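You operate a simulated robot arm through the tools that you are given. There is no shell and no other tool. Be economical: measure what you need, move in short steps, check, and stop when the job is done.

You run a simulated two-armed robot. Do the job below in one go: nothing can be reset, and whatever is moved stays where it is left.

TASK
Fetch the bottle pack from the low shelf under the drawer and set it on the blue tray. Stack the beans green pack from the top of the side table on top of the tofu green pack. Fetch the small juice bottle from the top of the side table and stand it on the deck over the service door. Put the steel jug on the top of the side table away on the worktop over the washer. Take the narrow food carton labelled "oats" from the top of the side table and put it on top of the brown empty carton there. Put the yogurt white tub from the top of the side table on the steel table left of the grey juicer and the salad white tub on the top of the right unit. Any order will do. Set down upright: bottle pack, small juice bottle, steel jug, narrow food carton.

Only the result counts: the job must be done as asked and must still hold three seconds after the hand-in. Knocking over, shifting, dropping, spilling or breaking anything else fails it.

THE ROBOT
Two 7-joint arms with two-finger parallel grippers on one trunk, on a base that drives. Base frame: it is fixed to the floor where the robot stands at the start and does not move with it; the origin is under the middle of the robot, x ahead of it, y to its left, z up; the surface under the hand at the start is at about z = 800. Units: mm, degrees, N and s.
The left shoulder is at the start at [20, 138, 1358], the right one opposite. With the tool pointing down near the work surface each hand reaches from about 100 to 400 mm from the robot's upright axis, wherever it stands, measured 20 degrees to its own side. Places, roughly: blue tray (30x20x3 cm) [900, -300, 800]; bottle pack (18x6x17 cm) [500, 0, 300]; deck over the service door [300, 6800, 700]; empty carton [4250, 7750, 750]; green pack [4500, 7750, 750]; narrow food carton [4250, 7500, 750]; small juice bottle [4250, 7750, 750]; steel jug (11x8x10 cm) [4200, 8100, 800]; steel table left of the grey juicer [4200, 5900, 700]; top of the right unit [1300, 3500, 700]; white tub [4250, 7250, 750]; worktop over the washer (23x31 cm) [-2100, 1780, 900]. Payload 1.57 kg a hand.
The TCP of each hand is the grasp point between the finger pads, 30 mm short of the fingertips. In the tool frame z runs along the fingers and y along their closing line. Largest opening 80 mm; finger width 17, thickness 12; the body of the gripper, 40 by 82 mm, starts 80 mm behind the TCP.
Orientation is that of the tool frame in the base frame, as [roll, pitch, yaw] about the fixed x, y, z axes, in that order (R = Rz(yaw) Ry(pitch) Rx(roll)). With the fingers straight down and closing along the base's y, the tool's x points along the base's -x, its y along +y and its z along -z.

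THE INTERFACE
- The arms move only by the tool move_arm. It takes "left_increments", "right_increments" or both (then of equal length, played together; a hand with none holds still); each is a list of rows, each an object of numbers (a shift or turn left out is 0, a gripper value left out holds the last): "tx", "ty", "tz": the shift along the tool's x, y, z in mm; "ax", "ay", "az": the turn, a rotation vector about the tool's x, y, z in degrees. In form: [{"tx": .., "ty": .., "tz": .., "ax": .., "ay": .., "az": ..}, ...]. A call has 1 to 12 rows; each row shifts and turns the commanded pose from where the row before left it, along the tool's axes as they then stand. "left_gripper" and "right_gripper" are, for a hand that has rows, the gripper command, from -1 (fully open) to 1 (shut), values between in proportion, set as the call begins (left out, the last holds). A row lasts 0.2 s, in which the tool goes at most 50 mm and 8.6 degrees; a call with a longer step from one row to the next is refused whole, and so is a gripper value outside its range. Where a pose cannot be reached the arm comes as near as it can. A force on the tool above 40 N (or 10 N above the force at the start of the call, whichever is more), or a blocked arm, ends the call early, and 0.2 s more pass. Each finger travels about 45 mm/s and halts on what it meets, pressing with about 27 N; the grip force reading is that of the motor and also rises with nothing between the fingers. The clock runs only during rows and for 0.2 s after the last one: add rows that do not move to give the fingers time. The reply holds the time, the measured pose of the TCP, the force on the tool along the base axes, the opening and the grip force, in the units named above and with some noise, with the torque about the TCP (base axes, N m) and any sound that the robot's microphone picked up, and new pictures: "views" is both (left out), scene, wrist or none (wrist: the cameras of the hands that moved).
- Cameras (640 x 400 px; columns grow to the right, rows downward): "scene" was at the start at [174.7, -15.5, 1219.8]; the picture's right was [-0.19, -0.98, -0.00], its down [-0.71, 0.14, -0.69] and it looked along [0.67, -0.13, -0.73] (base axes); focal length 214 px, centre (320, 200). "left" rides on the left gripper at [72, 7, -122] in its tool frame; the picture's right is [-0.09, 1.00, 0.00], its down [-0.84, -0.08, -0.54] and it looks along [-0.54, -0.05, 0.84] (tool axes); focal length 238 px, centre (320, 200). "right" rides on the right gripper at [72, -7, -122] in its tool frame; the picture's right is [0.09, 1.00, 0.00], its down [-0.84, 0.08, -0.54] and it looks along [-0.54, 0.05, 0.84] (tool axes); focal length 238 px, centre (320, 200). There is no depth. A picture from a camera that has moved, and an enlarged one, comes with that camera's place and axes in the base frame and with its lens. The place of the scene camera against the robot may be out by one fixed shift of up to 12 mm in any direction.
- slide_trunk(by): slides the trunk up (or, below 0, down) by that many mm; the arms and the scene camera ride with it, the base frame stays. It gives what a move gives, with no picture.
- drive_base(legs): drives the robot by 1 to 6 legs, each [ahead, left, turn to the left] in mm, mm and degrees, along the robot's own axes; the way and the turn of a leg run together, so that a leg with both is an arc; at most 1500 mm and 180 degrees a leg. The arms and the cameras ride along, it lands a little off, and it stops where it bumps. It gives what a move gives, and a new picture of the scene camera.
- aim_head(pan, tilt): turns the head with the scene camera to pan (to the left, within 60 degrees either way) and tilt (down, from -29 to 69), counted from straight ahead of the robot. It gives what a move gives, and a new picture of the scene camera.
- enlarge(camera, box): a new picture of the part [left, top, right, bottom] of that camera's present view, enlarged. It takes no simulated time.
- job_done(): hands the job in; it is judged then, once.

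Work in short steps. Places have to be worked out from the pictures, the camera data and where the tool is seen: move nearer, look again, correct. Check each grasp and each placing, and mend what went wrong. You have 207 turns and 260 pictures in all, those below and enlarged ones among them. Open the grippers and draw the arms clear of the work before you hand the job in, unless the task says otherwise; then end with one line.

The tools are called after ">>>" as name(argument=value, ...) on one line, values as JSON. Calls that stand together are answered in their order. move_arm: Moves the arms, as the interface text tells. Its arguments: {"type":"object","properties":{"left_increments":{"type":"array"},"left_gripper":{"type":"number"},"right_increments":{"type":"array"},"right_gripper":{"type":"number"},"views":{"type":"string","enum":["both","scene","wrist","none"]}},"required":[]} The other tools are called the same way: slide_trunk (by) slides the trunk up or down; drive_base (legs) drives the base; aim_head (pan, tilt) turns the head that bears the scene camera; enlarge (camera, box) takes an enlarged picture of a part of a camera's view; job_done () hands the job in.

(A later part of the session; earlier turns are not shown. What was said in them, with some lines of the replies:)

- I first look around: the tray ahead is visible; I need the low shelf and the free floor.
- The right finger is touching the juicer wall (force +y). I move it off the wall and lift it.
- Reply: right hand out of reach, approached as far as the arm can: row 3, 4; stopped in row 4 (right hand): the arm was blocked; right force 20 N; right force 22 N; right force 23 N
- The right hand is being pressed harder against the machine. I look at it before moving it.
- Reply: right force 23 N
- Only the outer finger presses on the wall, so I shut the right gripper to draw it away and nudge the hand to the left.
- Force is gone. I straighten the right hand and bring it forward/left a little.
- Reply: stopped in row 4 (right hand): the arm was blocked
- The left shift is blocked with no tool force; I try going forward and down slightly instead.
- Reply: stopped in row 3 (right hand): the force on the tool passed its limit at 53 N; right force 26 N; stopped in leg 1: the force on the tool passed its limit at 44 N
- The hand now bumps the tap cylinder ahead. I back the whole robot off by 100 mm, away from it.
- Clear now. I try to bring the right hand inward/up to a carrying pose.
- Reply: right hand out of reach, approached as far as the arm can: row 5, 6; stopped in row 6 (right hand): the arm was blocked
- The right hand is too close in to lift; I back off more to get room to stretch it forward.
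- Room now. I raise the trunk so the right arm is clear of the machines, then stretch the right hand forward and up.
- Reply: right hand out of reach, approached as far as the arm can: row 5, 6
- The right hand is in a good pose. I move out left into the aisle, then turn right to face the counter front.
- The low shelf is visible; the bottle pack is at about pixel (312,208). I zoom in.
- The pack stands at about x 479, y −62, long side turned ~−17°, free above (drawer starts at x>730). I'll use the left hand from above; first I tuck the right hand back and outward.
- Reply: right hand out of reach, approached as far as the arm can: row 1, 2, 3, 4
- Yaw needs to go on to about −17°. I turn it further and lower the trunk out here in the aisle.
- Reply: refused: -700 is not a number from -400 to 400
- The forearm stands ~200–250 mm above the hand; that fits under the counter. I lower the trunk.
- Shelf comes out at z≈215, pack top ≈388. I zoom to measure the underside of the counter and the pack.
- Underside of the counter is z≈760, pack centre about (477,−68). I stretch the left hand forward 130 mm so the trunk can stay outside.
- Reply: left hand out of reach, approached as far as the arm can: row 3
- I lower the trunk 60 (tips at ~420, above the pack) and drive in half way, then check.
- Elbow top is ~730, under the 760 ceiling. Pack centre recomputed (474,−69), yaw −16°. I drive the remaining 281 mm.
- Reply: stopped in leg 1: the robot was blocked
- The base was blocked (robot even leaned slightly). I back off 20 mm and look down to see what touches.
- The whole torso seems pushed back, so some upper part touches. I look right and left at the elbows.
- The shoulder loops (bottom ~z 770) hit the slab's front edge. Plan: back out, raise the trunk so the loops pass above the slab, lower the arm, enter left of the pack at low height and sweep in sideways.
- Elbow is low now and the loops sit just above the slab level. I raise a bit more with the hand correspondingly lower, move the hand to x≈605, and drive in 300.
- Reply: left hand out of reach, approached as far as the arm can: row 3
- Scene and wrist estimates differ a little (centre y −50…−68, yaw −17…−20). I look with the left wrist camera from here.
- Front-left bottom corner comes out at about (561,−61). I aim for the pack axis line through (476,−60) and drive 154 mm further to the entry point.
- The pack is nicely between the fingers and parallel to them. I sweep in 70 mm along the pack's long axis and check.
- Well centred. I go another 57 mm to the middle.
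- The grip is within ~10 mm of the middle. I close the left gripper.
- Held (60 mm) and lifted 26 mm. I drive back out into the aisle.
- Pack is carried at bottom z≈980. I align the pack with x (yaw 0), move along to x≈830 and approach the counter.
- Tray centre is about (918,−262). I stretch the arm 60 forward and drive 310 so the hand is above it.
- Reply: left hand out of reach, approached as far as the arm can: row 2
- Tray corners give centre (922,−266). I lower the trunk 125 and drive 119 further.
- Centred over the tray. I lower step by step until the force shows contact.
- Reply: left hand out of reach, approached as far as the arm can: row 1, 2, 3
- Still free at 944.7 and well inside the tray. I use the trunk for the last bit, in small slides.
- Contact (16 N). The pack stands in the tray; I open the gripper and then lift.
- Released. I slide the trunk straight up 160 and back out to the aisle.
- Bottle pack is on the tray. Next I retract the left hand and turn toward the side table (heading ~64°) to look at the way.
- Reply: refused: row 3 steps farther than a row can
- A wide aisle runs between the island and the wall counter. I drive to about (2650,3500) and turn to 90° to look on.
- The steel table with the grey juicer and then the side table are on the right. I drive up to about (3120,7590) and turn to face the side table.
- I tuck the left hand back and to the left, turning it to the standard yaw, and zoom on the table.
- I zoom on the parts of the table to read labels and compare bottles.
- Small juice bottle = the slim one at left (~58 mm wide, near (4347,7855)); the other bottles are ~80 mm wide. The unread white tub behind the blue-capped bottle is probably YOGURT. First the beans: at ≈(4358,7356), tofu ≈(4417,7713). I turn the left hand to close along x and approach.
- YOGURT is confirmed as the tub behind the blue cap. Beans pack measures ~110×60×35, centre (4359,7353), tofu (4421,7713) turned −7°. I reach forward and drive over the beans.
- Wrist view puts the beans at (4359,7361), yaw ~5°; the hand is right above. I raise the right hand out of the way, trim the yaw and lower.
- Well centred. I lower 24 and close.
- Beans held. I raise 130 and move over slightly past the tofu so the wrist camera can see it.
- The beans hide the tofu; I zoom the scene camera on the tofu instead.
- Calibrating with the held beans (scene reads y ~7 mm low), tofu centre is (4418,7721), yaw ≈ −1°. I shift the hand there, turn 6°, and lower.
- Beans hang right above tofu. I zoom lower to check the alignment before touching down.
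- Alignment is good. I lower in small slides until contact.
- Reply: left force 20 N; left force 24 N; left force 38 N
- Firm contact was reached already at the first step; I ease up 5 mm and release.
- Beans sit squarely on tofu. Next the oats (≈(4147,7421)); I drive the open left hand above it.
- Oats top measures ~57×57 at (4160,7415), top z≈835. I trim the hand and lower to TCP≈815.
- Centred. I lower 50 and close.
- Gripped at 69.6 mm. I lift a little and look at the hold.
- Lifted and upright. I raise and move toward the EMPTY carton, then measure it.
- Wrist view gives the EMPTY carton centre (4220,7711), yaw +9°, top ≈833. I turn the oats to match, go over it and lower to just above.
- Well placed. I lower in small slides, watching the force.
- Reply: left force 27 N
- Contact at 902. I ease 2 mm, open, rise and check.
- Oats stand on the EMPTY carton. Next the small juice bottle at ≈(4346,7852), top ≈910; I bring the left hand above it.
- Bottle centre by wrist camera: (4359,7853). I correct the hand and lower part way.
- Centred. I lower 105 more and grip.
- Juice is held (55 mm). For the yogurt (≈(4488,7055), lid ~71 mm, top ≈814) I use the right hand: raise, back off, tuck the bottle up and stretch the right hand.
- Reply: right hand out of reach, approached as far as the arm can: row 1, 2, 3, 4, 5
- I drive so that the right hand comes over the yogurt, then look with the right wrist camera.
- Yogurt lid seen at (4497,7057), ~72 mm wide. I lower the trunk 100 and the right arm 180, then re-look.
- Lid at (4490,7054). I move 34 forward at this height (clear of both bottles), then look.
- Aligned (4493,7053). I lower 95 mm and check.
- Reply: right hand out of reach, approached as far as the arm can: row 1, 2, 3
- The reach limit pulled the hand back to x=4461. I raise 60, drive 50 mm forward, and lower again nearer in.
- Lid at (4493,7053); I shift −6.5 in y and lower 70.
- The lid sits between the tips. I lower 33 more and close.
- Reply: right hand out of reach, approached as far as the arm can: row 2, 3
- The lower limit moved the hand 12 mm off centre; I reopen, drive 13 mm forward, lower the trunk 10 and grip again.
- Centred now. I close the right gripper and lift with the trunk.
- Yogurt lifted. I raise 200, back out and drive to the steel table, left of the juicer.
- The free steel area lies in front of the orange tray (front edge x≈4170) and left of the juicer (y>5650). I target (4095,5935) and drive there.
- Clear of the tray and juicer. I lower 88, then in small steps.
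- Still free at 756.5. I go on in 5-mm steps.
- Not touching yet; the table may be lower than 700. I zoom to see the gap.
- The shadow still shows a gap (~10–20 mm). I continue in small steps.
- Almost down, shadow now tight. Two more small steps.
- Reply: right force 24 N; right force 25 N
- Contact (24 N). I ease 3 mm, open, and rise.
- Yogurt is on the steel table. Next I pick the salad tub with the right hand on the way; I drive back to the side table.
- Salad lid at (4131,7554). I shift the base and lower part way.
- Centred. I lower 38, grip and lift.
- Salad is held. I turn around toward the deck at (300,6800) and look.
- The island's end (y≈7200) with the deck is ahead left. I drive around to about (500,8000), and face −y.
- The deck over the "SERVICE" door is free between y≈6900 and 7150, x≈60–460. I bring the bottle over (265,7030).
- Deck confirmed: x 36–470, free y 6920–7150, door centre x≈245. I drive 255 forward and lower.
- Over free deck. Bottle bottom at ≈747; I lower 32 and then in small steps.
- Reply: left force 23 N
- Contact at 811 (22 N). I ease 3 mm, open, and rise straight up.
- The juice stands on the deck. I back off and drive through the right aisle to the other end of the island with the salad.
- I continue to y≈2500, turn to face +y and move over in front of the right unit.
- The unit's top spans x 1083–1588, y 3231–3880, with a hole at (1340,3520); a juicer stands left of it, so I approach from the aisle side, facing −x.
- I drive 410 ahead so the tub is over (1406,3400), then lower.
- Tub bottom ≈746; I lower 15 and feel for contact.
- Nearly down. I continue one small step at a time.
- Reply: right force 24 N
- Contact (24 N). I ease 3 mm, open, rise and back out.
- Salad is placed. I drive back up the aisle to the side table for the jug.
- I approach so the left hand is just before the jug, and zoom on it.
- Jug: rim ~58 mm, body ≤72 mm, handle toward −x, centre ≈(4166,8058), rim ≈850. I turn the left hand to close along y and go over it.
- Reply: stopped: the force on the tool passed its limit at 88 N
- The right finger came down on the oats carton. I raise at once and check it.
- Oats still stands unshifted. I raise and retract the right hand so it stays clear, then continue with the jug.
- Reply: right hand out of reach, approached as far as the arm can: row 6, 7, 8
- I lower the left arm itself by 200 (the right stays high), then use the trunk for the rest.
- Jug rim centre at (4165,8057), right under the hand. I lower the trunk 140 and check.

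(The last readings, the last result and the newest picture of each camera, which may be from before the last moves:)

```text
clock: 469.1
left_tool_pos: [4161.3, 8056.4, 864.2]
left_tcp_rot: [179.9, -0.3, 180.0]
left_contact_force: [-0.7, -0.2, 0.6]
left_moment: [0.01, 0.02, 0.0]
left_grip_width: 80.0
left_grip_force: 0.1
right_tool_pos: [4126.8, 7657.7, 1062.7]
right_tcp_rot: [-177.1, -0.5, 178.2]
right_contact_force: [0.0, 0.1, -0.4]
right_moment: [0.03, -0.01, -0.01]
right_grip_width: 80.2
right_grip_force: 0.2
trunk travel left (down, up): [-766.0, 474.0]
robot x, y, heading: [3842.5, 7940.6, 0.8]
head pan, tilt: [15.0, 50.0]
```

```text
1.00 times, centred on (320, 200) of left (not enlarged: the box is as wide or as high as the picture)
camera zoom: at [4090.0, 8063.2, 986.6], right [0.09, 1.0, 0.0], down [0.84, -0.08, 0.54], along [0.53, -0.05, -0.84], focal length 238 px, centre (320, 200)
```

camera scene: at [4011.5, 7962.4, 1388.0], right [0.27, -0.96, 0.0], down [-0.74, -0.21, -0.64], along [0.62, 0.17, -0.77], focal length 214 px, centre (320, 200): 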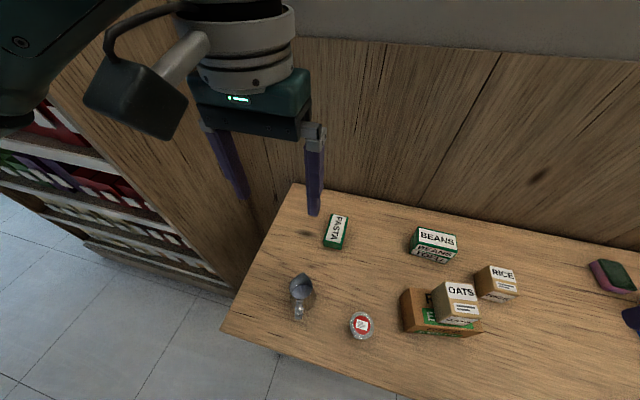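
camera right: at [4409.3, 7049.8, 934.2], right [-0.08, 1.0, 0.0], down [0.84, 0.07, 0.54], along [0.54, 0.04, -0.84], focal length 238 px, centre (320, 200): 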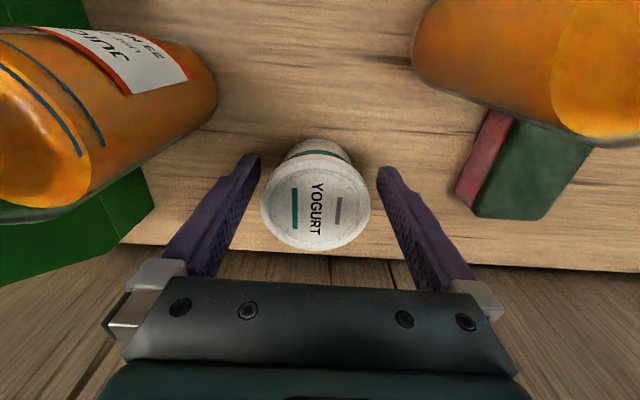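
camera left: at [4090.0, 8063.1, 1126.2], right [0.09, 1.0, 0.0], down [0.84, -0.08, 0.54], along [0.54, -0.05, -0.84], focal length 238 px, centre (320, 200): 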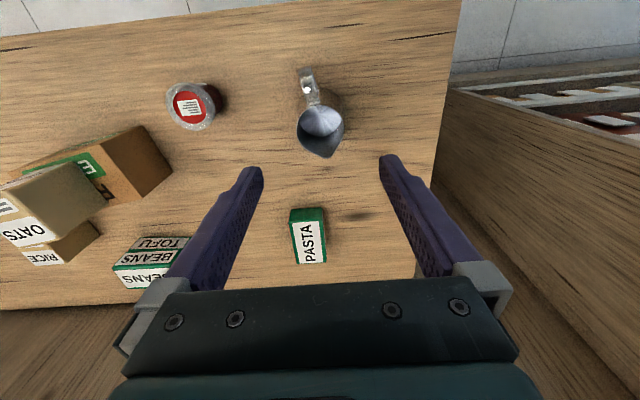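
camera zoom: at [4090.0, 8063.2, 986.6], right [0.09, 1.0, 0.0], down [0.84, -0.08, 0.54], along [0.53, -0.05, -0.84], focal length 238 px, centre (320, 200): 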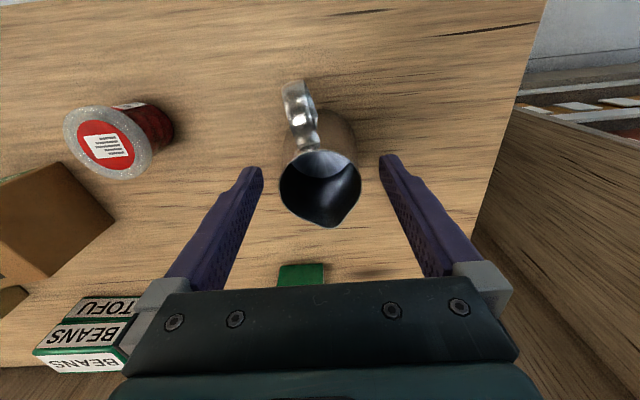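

Centred. I lower 40, close, and lift a bit.

>>> slide_trunk(by=-40)

>>> move_arm(left_increments=[{}, {}, {}, {}, {}], left_gripper=1, views="none")

>>> slide_trunk(by=60)

>>> enlarge(camera="scene", box=[160, 100, 420, 360])

```text
clock: 469.9
left_tool_pos: [4162.4, 8057.9, 824.1]
left_tcp_rot: [179.9, -0.3, 180.0]
left_contact_force: [-0.9, -0.1, -0.3]
left_moment: [0.04, 0.0, 0.04]
left_grip_width: 80.0
left_grip_force: 0.1
right_tool_pos: [4126.3, 7657.3, 1023.3]
right_tcp_rot: [-177.2, -0.5, 178.2]
right_contact_force: [0.0, 0.3, 0.1]
right_moment: [-0.01, 0.0, 0.02]
right_grip_width: 79.8
right_grip_force: 0.0
trunk travel left (down, up): [-726.0, 514.0]
robot x, y, heading: [3840.8, 7940.5, 0.9]
head pan, tilt: [15.0, 50.0]
```

```text
clock: 471.1
left_tool_pos: [4161.5, 8057.3, 823.8]
left_tcp_rot: [179.9, -0.3, 180.0]
left_contact_force: [-1.5, 0.0, 3.2]
left_moment: [-0.02, 0.02, -0.03]
left_grip_width: 63.7
left_grip_force: 26.9
right_tool_pos: [4125.7, 7657.5, 1023.5]
right_tcp_rot: [-177.3, -0.5, 178.2]
right_contact_force: [0.2, 0.3, 0.5]
right_moment: [0.0, 0.0, -0.02]
right_grip_width: 79.8
right_grip_force: 0.0
trunk travel left (down, up): [-726.0, 514.0]
robot x, y, heading: [3842.3, 7941.3, 0.5]
head pan, tilt: [15.0, 50.0]
```

```text
clock: 472.1
left_tool_pos: [4162.3, 8056.6, 883.3]
left_tcp_rot: [180.0, -0.4, 179.9]
left_contact_force: [0.0, 0.2, -1.5]
left_moment: [0.01, 0.03, -0.03]
left_grip_width: 64.0
left_grip_force: 27.4
right_tool_pos: [4126.9, 7656.9, 1082.3]
right_tcp_rot: [-177.1, -0.4, 178.2]
right_contact_force: [-1.2, 0.3, 0.1]
right_moment: [-0.01, 0.0, 0.02]
right_grip_width: 80.0
right_grip_force: 0.0
trunk travel left (down, up): [-786.0, 454.0]
robot x, y, heading: [3840.5, 7940.8, 0.8]
head pan, tilt: [15.0, 50.0]
```

```text
1.54 times, centred on (290, 230) of scene
camera zoom: at [4011.4, 7962.4, 1268.0], right [0.27, -0.96, 0.0], down [-0.74, -0.21, -0.64], along [0.62, 0.17, -0.77], focal length 330 px, centre (366, 154)
```

zoom: 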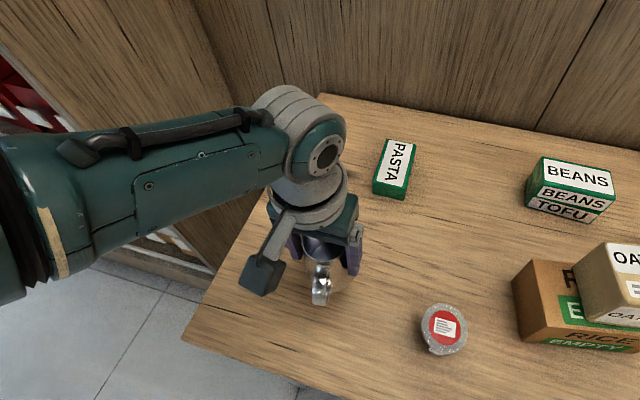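

Jug held (64 mm), upright. I raise, back out and drive down the aisle toward the washer.

>>> slide_trunk(by=200)

>>> drive_base(legs=[[-940, 0, 0], [0, 0, -91], [1375, -75, 0], [1375, -75, 0], [1375, -75, 0], [1375, -75, 0]])

>>> drive_base(legs=[[0, 0, -90], [1300, 0, 0]])

>>> aim_head(pan=0, tilt=15)

```text
clock: 474.3
left_tool_pos: [4160.9, 8058.4, 1084.2]
left_tcp_rot: [179.9, -0.3, -180.0]
left_contact_force: [-0.3, 0.0, -2.2]
left_moment: [-0.03, 0.02, 0.01]
left_grip_width: 64.4
left_grip_force: 26.9
right_tool_pos: [4126.6, 7656.7, 1283.4]
right_tcp_rot: [-177.3, -0.5, 178.2]
right_contact_force: [-0.4, -0.3, -0.4]
right_moment: [0.02, 0.01, 0.03]
right_grip_width: 79.9
right_grip_force: 0.1
trunk travel left (down, up): [-986.0, 254.0]
robot x, y, heading: [3840.9, 7943.8, 0.5]
head pan, tilt: [15.0, 50.0]
```

```text
clock: 509.1
left_tool_pos: [2695.1, 2094.9, 1084.2]
left_tcp_rot: [179.9, -0.4, 90.0]
left_contact_force: [0.3, 0.1, -2.4]
left_moment: [-0.01, -0.04, -0.03]
left_grip_width: 64.0
left_grip_force: 27.1
right_tool_pos: [2294.0, 2129.6, 1282.6]
right_tcp_rot: [-177.1, -0.5, 88.2]
right_contact_force: [0.9, -0.6, 0.4]
right_moment: [0.01, 0.02, -0.02]
right_grip_width: 80.1
right_grip_force: 0.1
trunk travel left (down, up): [-986.0, 254.0]
robot x, y, heading: [2576.2, 2413.6, -89.2]
head pan, tilt: [15.0, 50.0]
camera scene: at [2596.0, 2240.1, 1468.0], right [-0.96, -0.27, 0.0], down [-0.21, 0.74, -0.64], along [0.17, -0.62, -0.77], focal length 214 px, centre (320, 200)
```

scene: 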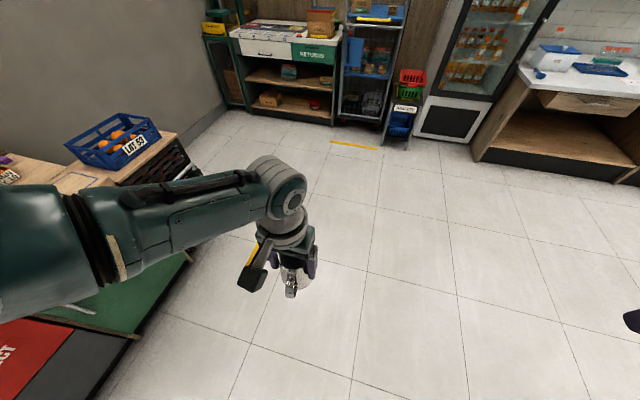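

```text
clock: 519.5
left_tool_pos: [948.2, 2274.4, 1083.7]
left_tcp_rot: [179.9, -0.4, 0.2]
left_contact_force: [0.5, -0.8, -1.1]
left_moment: [-0.02, -0.03, 0.05]
left_grip_width: 63.6
left_grip_force: 26.9
right_tool_pos: [981.4, 2679.5, 1284.6]
right_tcp_rot: [-176.6, -0.4, -1.9]
right_contact_force: [0.6, 0.4, 0.1]
right_moment: [0.0, 0.02, -0.02]
right_grip_width: 80.1
right_grip_force: 0.1
trunk travel left (down, up): [-986.0, 254.0]
robot x, y, heading: [1264.8, 2394.5, -178.9]
head pan, tilt: [15.0, 50.0]
camera scene: at [1090.6, 2369.4, 1468.0], right [-0.27, 0.96, 0.0], down [0.74, 0.21, -0.64], along [-0.62, -0.18, -0.77], focal length 214 px, centre (320, 200)
```

scene: 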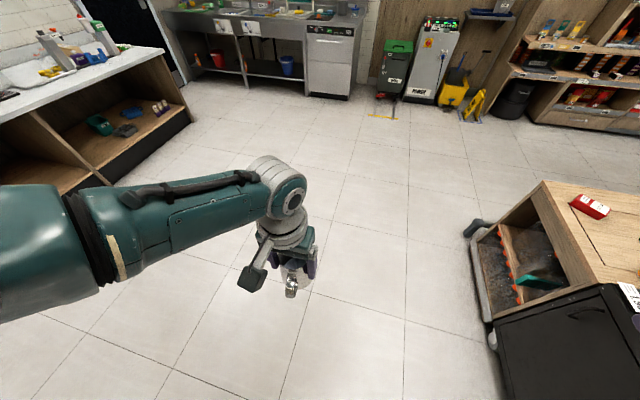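

```text
clock: 520.5
left_tool_pos: [949.1, 2273.9, 1083.9]
left_tcp_rot: [179.8, -0.4, 0.4]
left_contact_force: [-0.1, -0.7, -2.4]
left_moment: [-0.04, -0.03, 0.0]
left_grip_width: 64.0
left_grip_force: 26.8
right_tool_pos: [982.5, 2682.8, 1284.2]
right_tcp_rot: [-176.3, -0.4, -2.2]
right_contact_force: [0.0, -0.3, 0.2]
right_moment: [0.01, 0.01, 0.03]
right_grip_width: 79.9
right_grip_force: 0.1
trunk travel left (down, up): [-986.0, 254.0]
robot x, y, heading: [1268.4, 2395.0, -179.0]
head pan, tilt: [0.0, 15.0]
camera scene: at [1071.3, 2389.0, 1521.7], right [-0.02, 1.0, 0.0], down [0.26, 0.0, -0.97], along [-0.97, -0.02, -0.26], focal length 214 px, centre (320, 200)
```

scene: 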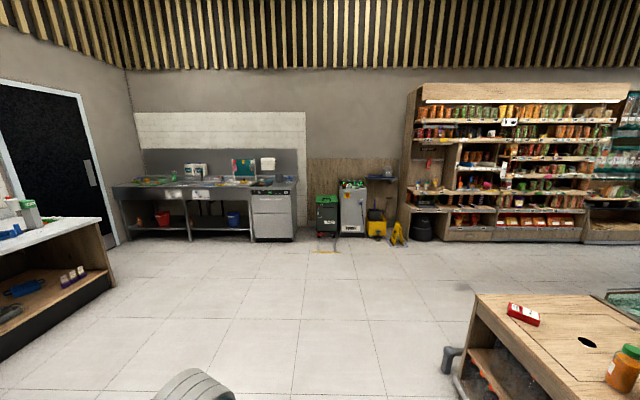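

The washer with its worktop is ahead left. I drive to about (−1300,1900).

>>> drive_base(legs=[[1290, 225, 0], [1290, 225, 0]])

>>> aim_head(pan=5, tilt=30)

```text
clock: 533.2
left_tool_pos: [-1623.1, 1809.5, 1084.9]
left_tcp_rot: [179.8, -0.3, -0.6]
left_contact_force: [-0.3, 0.7, -2.6]
left_moment: [0.01, -0.03, -0.03]
left_grip_width: 63.5
left_grip_force: 27.4
right_tool_pos: [-1583.6, 2217.5, 1284.3]
right_tcp_rot: [-176.2, -0.4, -2.8]
right_contact_force: [0.1, 0.2, 0.6]
right_moment: [0.03, 0.0, 0.02]
right_grip_width: 79.9
right_grip_force: 0.2
trunk travel left (down, up): [-986.0, 254.0]
robot x, y, heading: [-1303.6, 1919.1, -179.8]
head pan, tilt: [0.0, 15.0]
camera scene: at [-1499.3, 1921.6, 1521.7], right [0.0, 1.0, 0.0], down [0.26, 0.0, -0.97], along [-0.97, 0.0, -0.26], focal length 214 px, centre (320, 200)
```

scene: 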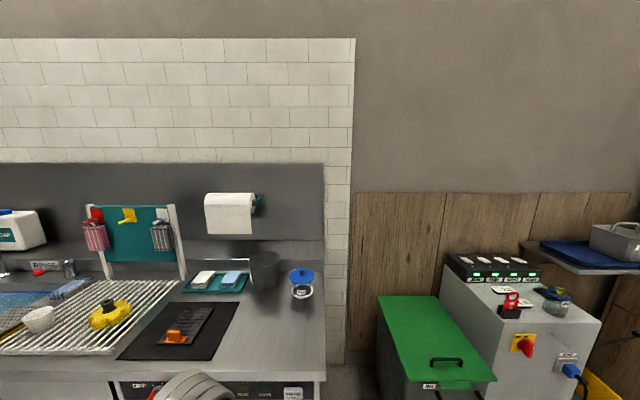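

```text
clock: 534.0
left_tool_pos: [-1623.1, 1809.7, 1083.3]
left_tcp_rot: [179.9, -0.3, -0.6]
left_contact_force: [-0.4, -0.1, -2.5]
left_moment: [0.0, -0.04, -0.02]
left_grip_width: 63.8
left_grip_force: 27.2
right_tool_pos: [-1584.0, 2217.8, 1284.2]
right_tcp_rot: [-176.1, -0.4, -3.0]
right_contact_force: [0.2, 0.0, -0.1]
right_moment: [0.0, -0.01, 0.02]
right_grip_width: 79.7
right_grip_force: 0.1
trunk travel left (down, up): [-986.0, 254.0]
robot x, y, heading: [-1301.0, 1921.3, -179.8]
head pan, tilt: [5.0, 30.0]
camera scene: at [-1496.0, 1913.7, 1497.6], right [-0.09, 1.0, 0.0], down [0.5, 0.04, -0.87], along [-0.86, -0.08, -0.5], focal length 214 px, centre (320, 200)
```

scene: 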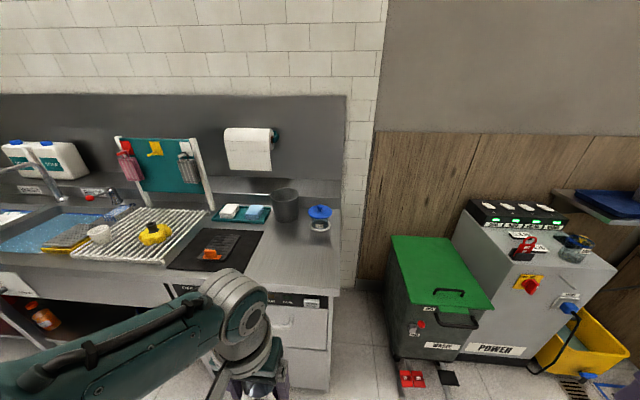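

The free worktop spans x −2200…−1957, y 1600…1928, right in front of the cup and jar. I bring the jug over (−2085,1770).

>>> drive_base(legs=[[0, 40, 0], [300, 0, 0]])

>>> aim_head(pan=10, tilt=45)

```text
clock: 536.5
left_tool_pos: [-1923.3, 1767.5, 1084.0]
left_tcp_rot: [179.9, -0.4, -0.5]
left_contact_force: [1.1, -0.2, -2.5]
left_moment: [0.02, -0.04, 0.02]
left_grip_width: 63.7
left_grip_force: 27.0
right_tool_pos: [-1884.9, 2176.3, 1284.4]
right_tcp_rot: [-176.3, -0.4, -2.9]
right_contact_force: [0.4, 0.4, -0.4]
right_moment: [0.04, -0.02, 0.0]
right_grip_width: 79.9
right_grip_force: 0.1
trunk travel left (down, up): [-986.0, 254.0]
robot x, y, heading: [-1605.4, 1880.4, -179.8]
head pan, tilt: [5.0, 30.0]
camera scene: at [-1797.0, 1873.0, 1497.5], right [-0.09, 1.0, 0.0], down [0.5, 0.04, -0.87], along [-0.86, -0.08, -0.5], focal length 214 px, centre (320, 200)
```

scene: 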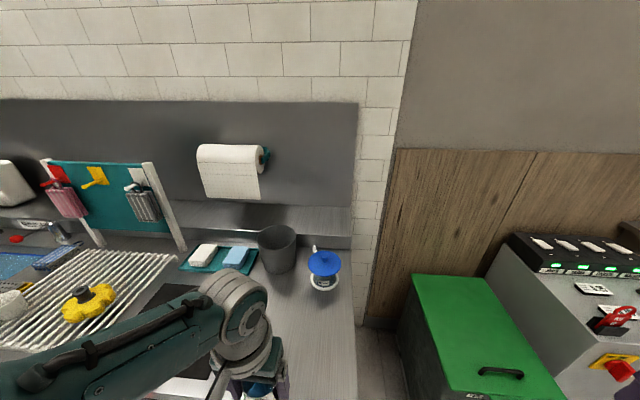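

```text
clock: 537.3
left_tool_pos: [-1924.0, 1768.4, 1083.1]
left_tcp_rot: [179.8, -0.4, -0.4]
left_contact_force: [0.4, 0.0, -3.0]
left_moment: [-0.03, -0.06, -0.02]
left_grip_width: 63.7
left_grip_force: 26.8
right_tool_pos: [-1885.3, 2178.0, 1284.4]
right_tcp_rot: [-176.1, -0.3, -2.8]
right_contact_force: [-0.4, 0.5, 0.1]
right_moment: [-0.03, -0.02, -0.01]
right_grip_width: 80.2
right_grip_force: 0.0
trunk travel left (down, up): [-986.0, 254.0]
robot x, y, heading: [-1601.2, 1884.0, -179.9]
head pan, tilt: [10.0, 45.0]
camera scene: at [-1787.1, 1866.8, 1475.0], right [-0.18, 0.98, 0.0], down [0.7, 0.12, -0.71], along [-0.7, -0.12, -0.71], focal length 214 px, centre (320, 200)
```

scene: 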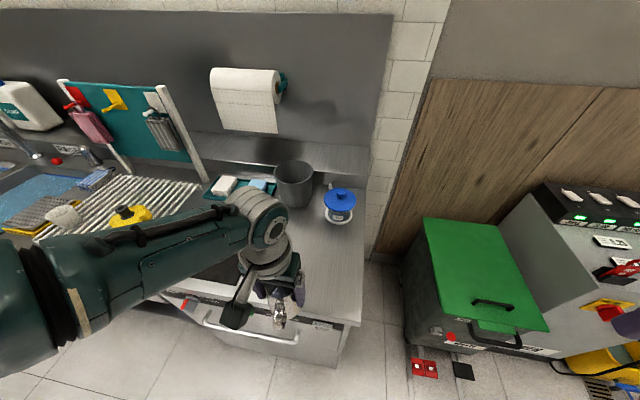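

Consistent. I drive 160 further and lower.

>>> drive_base(legs=[[160, -4, 0]])

>>> slide_trunk(by=-80)

>>> enlarge(camera="scene", box=[200, 130, 440, 320])

```text
clock: 538.7
left_tool_pos: [-2084.5, 1771.2, 1083.9]
left_tcp_rot: [179.9, -0.6, -0.7]
left_contact_force: [-0.2, 1.1, -2.4]
left_moment: [-0.01, -0.04, -0.01]
left_grip_width: 63.6
left_grip_force: 27.1
right_tool_pos: [-2044.8, 2180.8, 1284.9]
right_tcp_rot: [-176.2, -0.5, -3.0]
right_contact_force: [0.3, -0.4, 0.0]
right_moment: [0.0, -0.03, 0.01]
right_grip_width: 79.9
right_grip_force: 0.0
trunk travel left (down, up): [-986.0, 254.0]
robot x, y, heading: [-1763.4, 1883.6, -180.0]
head pan, tilt: [10.0, 45.0]
camera scene: at [-1947.4, 1870.7, 1474.9], right [-0.17, 0.98, 0.0], down [0.7, 0.12, -0.71], along [-0.7, -0.12, -0.71], focal length 214 px, centre (320, 200)
```

scene: 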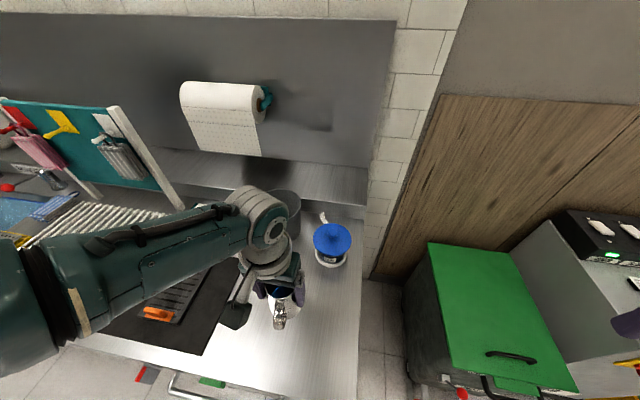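

```text
clock: 539.9
left_tool_pos: [-2085.4, 1771.4, 1003.8]
left_tcp_rot: [180.0, -0.6, -0.5]
left_contact_force: [0.7, -0.1, -2.8]
left_moment: [-0.01, -0.02, 0.01]
left_grip_width: 64.1
left_grip_force: 27.3
right_tool_pos: [-2044.3, 2181.8, 1204.4]
right_tcp_rot: [-176.1, -0.4, -3.0]
right_contact_force: [-0.3, 0.2, 0.2]
right_moment: [0.01, 0.0, 0.01]
right_grip_width: 80.1
right_grip_force: 0.2
trunk travel left (down, up): [-906.0, 334.0]
robot x, y, heading: [-1765.0, 1882.4, -179.9]
head pan, tilt: [10.0, 45.0]
```

```text
2.11 times, centred on (320, 225) of scene
camera zoom: at [-1947.5, 1870.7, 1394.9], right [-0.17, 0.98, 0.0], down [0.7, 0.12, -0.71], along [-0.7, -0.12, -0.71], focal length 452 px, centre (320, 147)
```

zoom: 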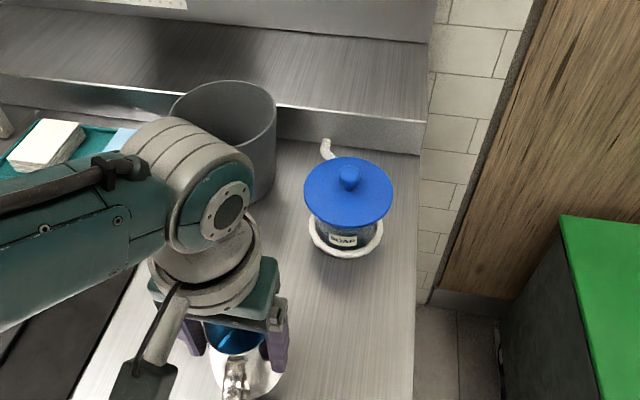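

Clear of the soap jar. Jug bottom ≈930; I lower in small steps.

>>> slide_trunk(by=-14)

>>> slide_trunk(by=-6)

```text
clock: 540.5
left_tool_pos: [-2083.1, 1772.4, 990.0]
left_tcp_rot: [180.0, -0.5, -0.6]
left_contact_force: [0.4, -0.2, -2.1]
left_moment: [0.01, -0.02, 0.0]
left_grip_width: 64.0
left_grip_force: 26.5
right_tool_pos: [-2045.2, 2182.6, 1191.7]
right_tcp_rot: [-176.0, -0.4, -3.0]
right_contact_force: [-0.4, 0.5, 0.4]
right_moment: [0.01, 0.0, 0.0]
right_grip_width: 80.1
right_grip_force: 0.1
trunk travel left (down, up): [-892.0, 348.0]
robot x, y, heading: [-1761.7, 1884.9, -179.8]
head pan, tilt: [10.0, 45.0]
```

```text
clock: 541.0
left_tool_pos: [-2085.8, 1771.8, 983.8]
left_tcp_rot: [180.0, -0.5, -0.6]
left_contact_force: [0.5, 0.3, -2.9]
left_moment: [0.01, -0.04, 0.01]
left_grip_width: 63.9
left_grip_force: 27.3
right_tool_pos: [-2045.1, 2181.5, 1183.9]
right_tcp_rot: [-176.1, -0.4, -2.9]
right_contact_force: [0.8, 0.1, 0.0]
right_moment: [0.0, -0.01, 0.0]
right_grip_width: 80.1
right_grip_force: 0.1
trunk travel left (down, up): [-886.0, 354.0]
robot x, y, heading: [-1764.6, 1888.5, -180.1]
head pan, tilt: [10.0, 45.0]
```

>>> slide_trunk(by=-5)

>>> slide_trunk(by=-4)

>>> enlarge(camera="scene", box=[220, 240, 340, 350])

```text
clock: 541.6
left_tool_pos: [-2084.6, 1773.1, 978.4]
left_tcp_rot: [179.9, -0.5, -0.5]
left_contact_force: [-0.9, 0.1, -2.2]
left_moment: [0.01, -0.02, 0.0]
left_grip_width: 63.9
left_grip_force: 27.2
right_tool_pos: [-2044.9, 2181.6, 1179.2]
right_tcp_rot: [-176.1, -0.4, -3.1]
right_contact_force: [-0.6, -0.1, 0.3]
right_moment: [0.01, 0.02, 0.0]
right_grip_width: 80.0
right_grip_force: 0.1
trunk travel left (down, up): [-881.0, 359.0]
robot x, y, heading: [-1763.6, 1884.0, -180.1]
head pan, tilt: [10.0, 45.0]
```

```text
clock: 542.1
left_tool_pos: [-2084.7, 1771.5, 977.0]
left_tcp_rot: [179.9, -0.5, -0.6]
left_contact_force: [7.6, -0.5, 19.7]
left_moment: [0.01, 0.33, 0.04]
left_grip_width: 64.0
left_grip_force: 26.9
right_tool_pos: [-2045.7, 2180.2, 1176.1]
right_tcp_rot: [-176.2, -0.4, -3.0]
right_contact_force: [-0.7, -0.5, 1.0]
right_moment: [0.0, -0.04, 0.01]
right_grip_width: 79.8
right_grip_force: 0.0
trunk travel left (down, up): [-877.0, 363.0]
robot x, y, heading: [-1764.4, 1883.2, -179.9]
head pan, tilt: [10.0, 45.0]
```

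```text
3.64 times, centred on (280, 295) of scene
camera zoom: at [-1947.4, 1870.3, 1366.3], right [-0.18, 0.98, 0.0], down [0.7, 0.12, -0.71], along [-0.7, -0.12, -0.71], focal length 780 px, centre (466, -146)
```

zoom: 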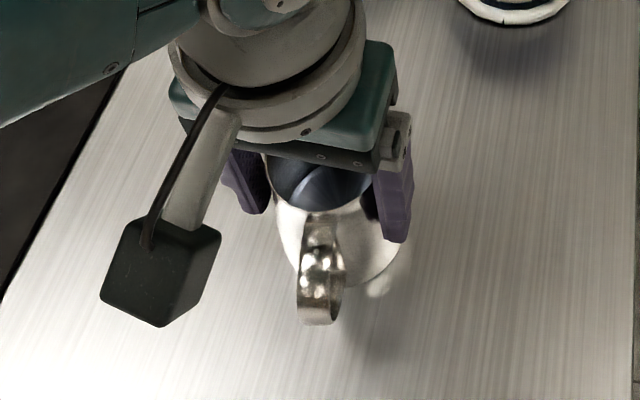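

Contact (20 N) and the jug is upright. I ease 2 mm, open, and rise.

>>> slide_trunk(by=1)

>>> move_arm(left_increments=[{}, {}, {}, {}], left_gripper=-1, views="none")

>>> slide_trunk(by=180)

>>> drive_base(legs=[[-600, 0, 0]])

>>> enlarge(camera="scene", box=[160, 120, 400, 290])

```text
clock: 542.6
left_tool_pos: [-2084.8, 1772.4, 976.5]
left_tcp_rot: [179.9, -0.3, -0.7]
left_contact_force: [1.6, 0.7, 8.1]
left_moment: [0.07, 0.24, -0.02]
left_grip_width: 63.9
left_grip_force: 27.1
right_tool_pos: [-2046.0, 2180.9, 1176.7]
right_tcp_rot: [-176.0, -0.4, -3.0]
right_contact_force: [0.0, -0.1, 0.4]
right_moment: [-0.01, 0.03, 0.03]
right_grip_width: 79.7
right_grip_force: 0.1
trunk travel left (down, up): [-878.0, 362.0]
robot x, y, heading: [-1764.6, 1884.7, -180.1]
head pan, tilt: [10.0, 45.0]
```

```text
clock: 543.6
left_tool_pos: [-2084.4, 1772.1, 975.7]
left_tcp_rot: [179.8, -0.4, -0.6]
left_contact_force: [0.2, -0.6, 0.6]
left_moment: [-0.02, -0.02, 0.02]
left_grip_width: 79.9
left_grip_force: 0.0
right_tool_pos: [-2047.0, 2180.1, 1176.3]
right_tcp_rot: [-176.2, -0.4, -3.1]
right_contact_force: [-0.4, 0.4, -0.3]
right_moment: [0.01, 0.0, -0.02]
right_grip_width: 79.9
right_grip_force: 0.1
trunk travel left (down, up): [-878.0, 362.0]
robot x, y, heading: [-1763.6, 1887.2, -179.9]
head pan, tilt: [10.0, 45.0]
```

```text
clock: 545.6
left_tool_pos: [-2085.2, 1772.5, 1155.2]
left_tcp_rot: [179.8, -0.5, -0.6]
left_contact_force: [0.2, -0.5, -0.2]
left_moment: [0.02, -0.01, -0.01]
left_grip_width: 80.0
left_grip_force: 0.1
right_tool_pos: [-2045.6, 2180.4, 1356.2]
right_tcp_rot: [-176.1, -0.4, -3.1]
right_contact_force: [0.6, 0.3, -0.2]
right_moment: [0.02, -0.03, 0.0]
right_grip_width: 80.2
right_grip_force: 0.0
trunk travel left (down, up): [-1058.0, 182.0]
robot x, y, heading: [-1762.2, 1886.6, -179.7]
head pan, tilt: [10.0, 45.0]
```

```text
clock: 549.0
left_tool_pos: [-1485.2, 1771.6, 1156.8]
left_tcp_rot: [180.0, -0.4, -0.3]
left_contact_force: [-0.3, 0.2, -0.3]
left_moment: [0.01, 0.04, 0.01]
left_grip_width: 79.9
left_grip_force: 0.1
right_tool_pos: [-1448.5, 2181.3, 1356.4]
right_tcp_rot: [-176.1, -0.5, -2.7]
right_contact_force: [-0.3, 0.2, -0.5]
right_moment: [0.0, 0.02, 0.01]
right_grip_width: 79.7
right_grip_force: 0.1
trunk travel left (down, up): [-1058.0, 182.0]
robot x, y, heading: [-1164.3, 1886.2, -179.3]
head pan, tilt: [10.0, 45.0]
camera scene: at [-1348.6, 1872.0, 1547.0], right [-0.18, 0.98, 0.0], down [0.7, 0.13, -0.71], along [-0.7, -0.13, -0.71], focal length 214 px, centre (320, 200)
```

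scene: 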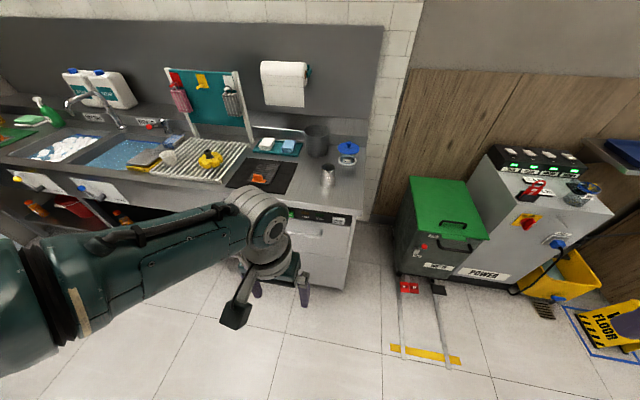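

```text
2.35 times, centred on (280, 205) of scene
camera zoom: at [-1348.6, 1872.0, 1547.0], right [-0.18, 0.98, 0.0], down [0.7, 0.13, -0.71], along [-0.7, -0.13, -0.71], focal length 505 px, centre (414, 188)
```

zoom: 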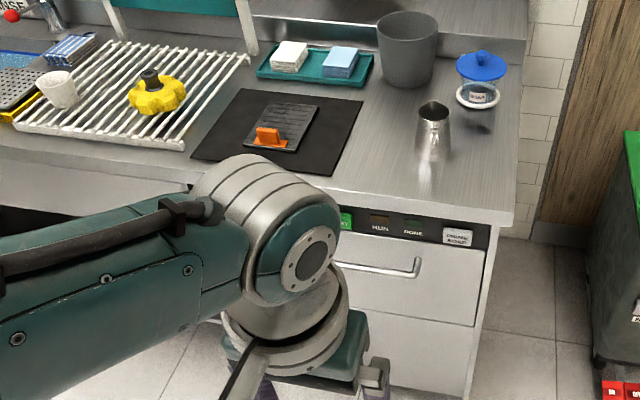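

The jug stands on the worktop. Before handing in I drive back for a quick check of the salad tub.

>>> drive_base(legs=[[-1100, 0, 0], [-1100, 0, 0], [0, 0, -101]])

>>> aim_head(pan=-10, tilt=25)

>>> enlarge(camera="scene", box=[220, 120, 460, 280])

```text
clock: 564.1
left_tool_pos: [963.6, 2266.4, 1155.8]
left_tcp_rot: [179.8, -0.4, -99.7]
left_contact_force: [-0.9, -0.5, -0.2]
left_moment: [-0.01, 0.02, 0.0]
left_grip_width: 80.2
left_grip_force: 0.1
right_tool_pos: [1360.9, 2164.7, 1357.1]
right_tcp_rot: [-176.1, -0.4, -102.1]
right_contact_force: [-0.6, -0.6, 0.2]
right_moment: [0.0, -0.02, 0.0]
right_grip_width: 79.8
right_grip_force: 0.0
trunk travel left (down, up): [-1058.0, 182.0]
robot x, y, heading: [1024.5, 1934.2, 80.9]
head pan, tilt: [10.0, 45.0]
camera scene: at [1034.6, 2112.0, 1547.0], right [1.0, 0.02, 0.0], down [0.01, -0.71, -0.71], along [-0.01, 0.71, -0.71], focal length 214 px, centre (320, 200)
```

scene: 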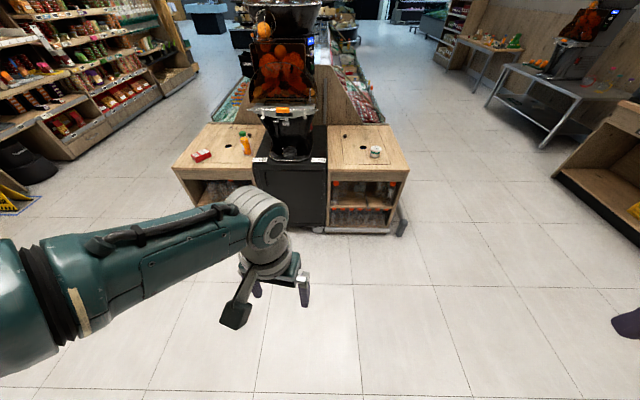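

```text
clock: 564.9
left_tool_pos: [962.5, 2267.0, 1156.1]
left_tcp_rot: [179.9, -0.4, -99.7]
left_contact_force: [0.0, -0.7, -0.2]
left_moment: [0.02, -0.02, -0.03]
left_grip_width: 79.7
left_grip_force: 0.0
right_tool_pos: [1361.3, 2163.6, 1357.4]
right_tcp_rot: [-176.2, -0.4, -102.0]
right_contact_force: [0.7, -0.2, -0.4]
right_moment: [0.0, 0.04, 0.0]
right_grip_width: 80.1
right_grip_force: 0.1
trunk travel left (down, up): [-1058.0, 182.0]
robot x, y, heading: [1024.7, 1931.2, 81.1]
head pan, tilt: [-10.0, 25.0]
camera scene: at [1066.0, 2117.8, 1577.5], right [0.95, -0.33, 0.0], down [-0.14, -0.4, -0.91], along [0.29, 0.86, -0.42], focal length 214 px, centre (320, 200)
```

scene: 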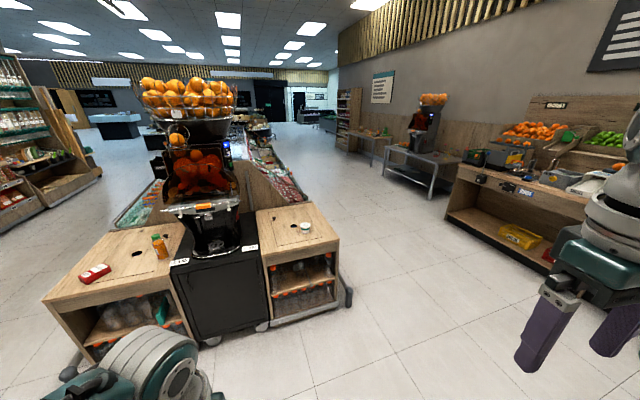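

```text
2.50 times, centred on (340, 200) of scene
camera zoom: at [1066.0, 2117.8, 1577.5], right [0.95, -0.33, 0.0], down [-0.14, -0.4, -0.91], along [0.29, 0.86, -0.42], focal length 536 px, centre (270, 200)
```

zoom: 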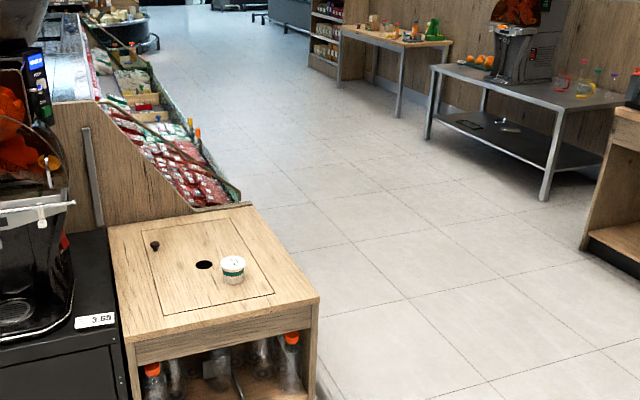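

The salad stands upright on the right unit, everything is placed, and the grippers are open and clear. I hand the job in.

>>> job_done()

```text
The job is handed in.
```

All seven items are placed as asked and the job is handed in. While reaching for the jug, the right gripper pressed hard on the oats carton (88 N); the picture right after showed it still upright on the brown carton and not moved.
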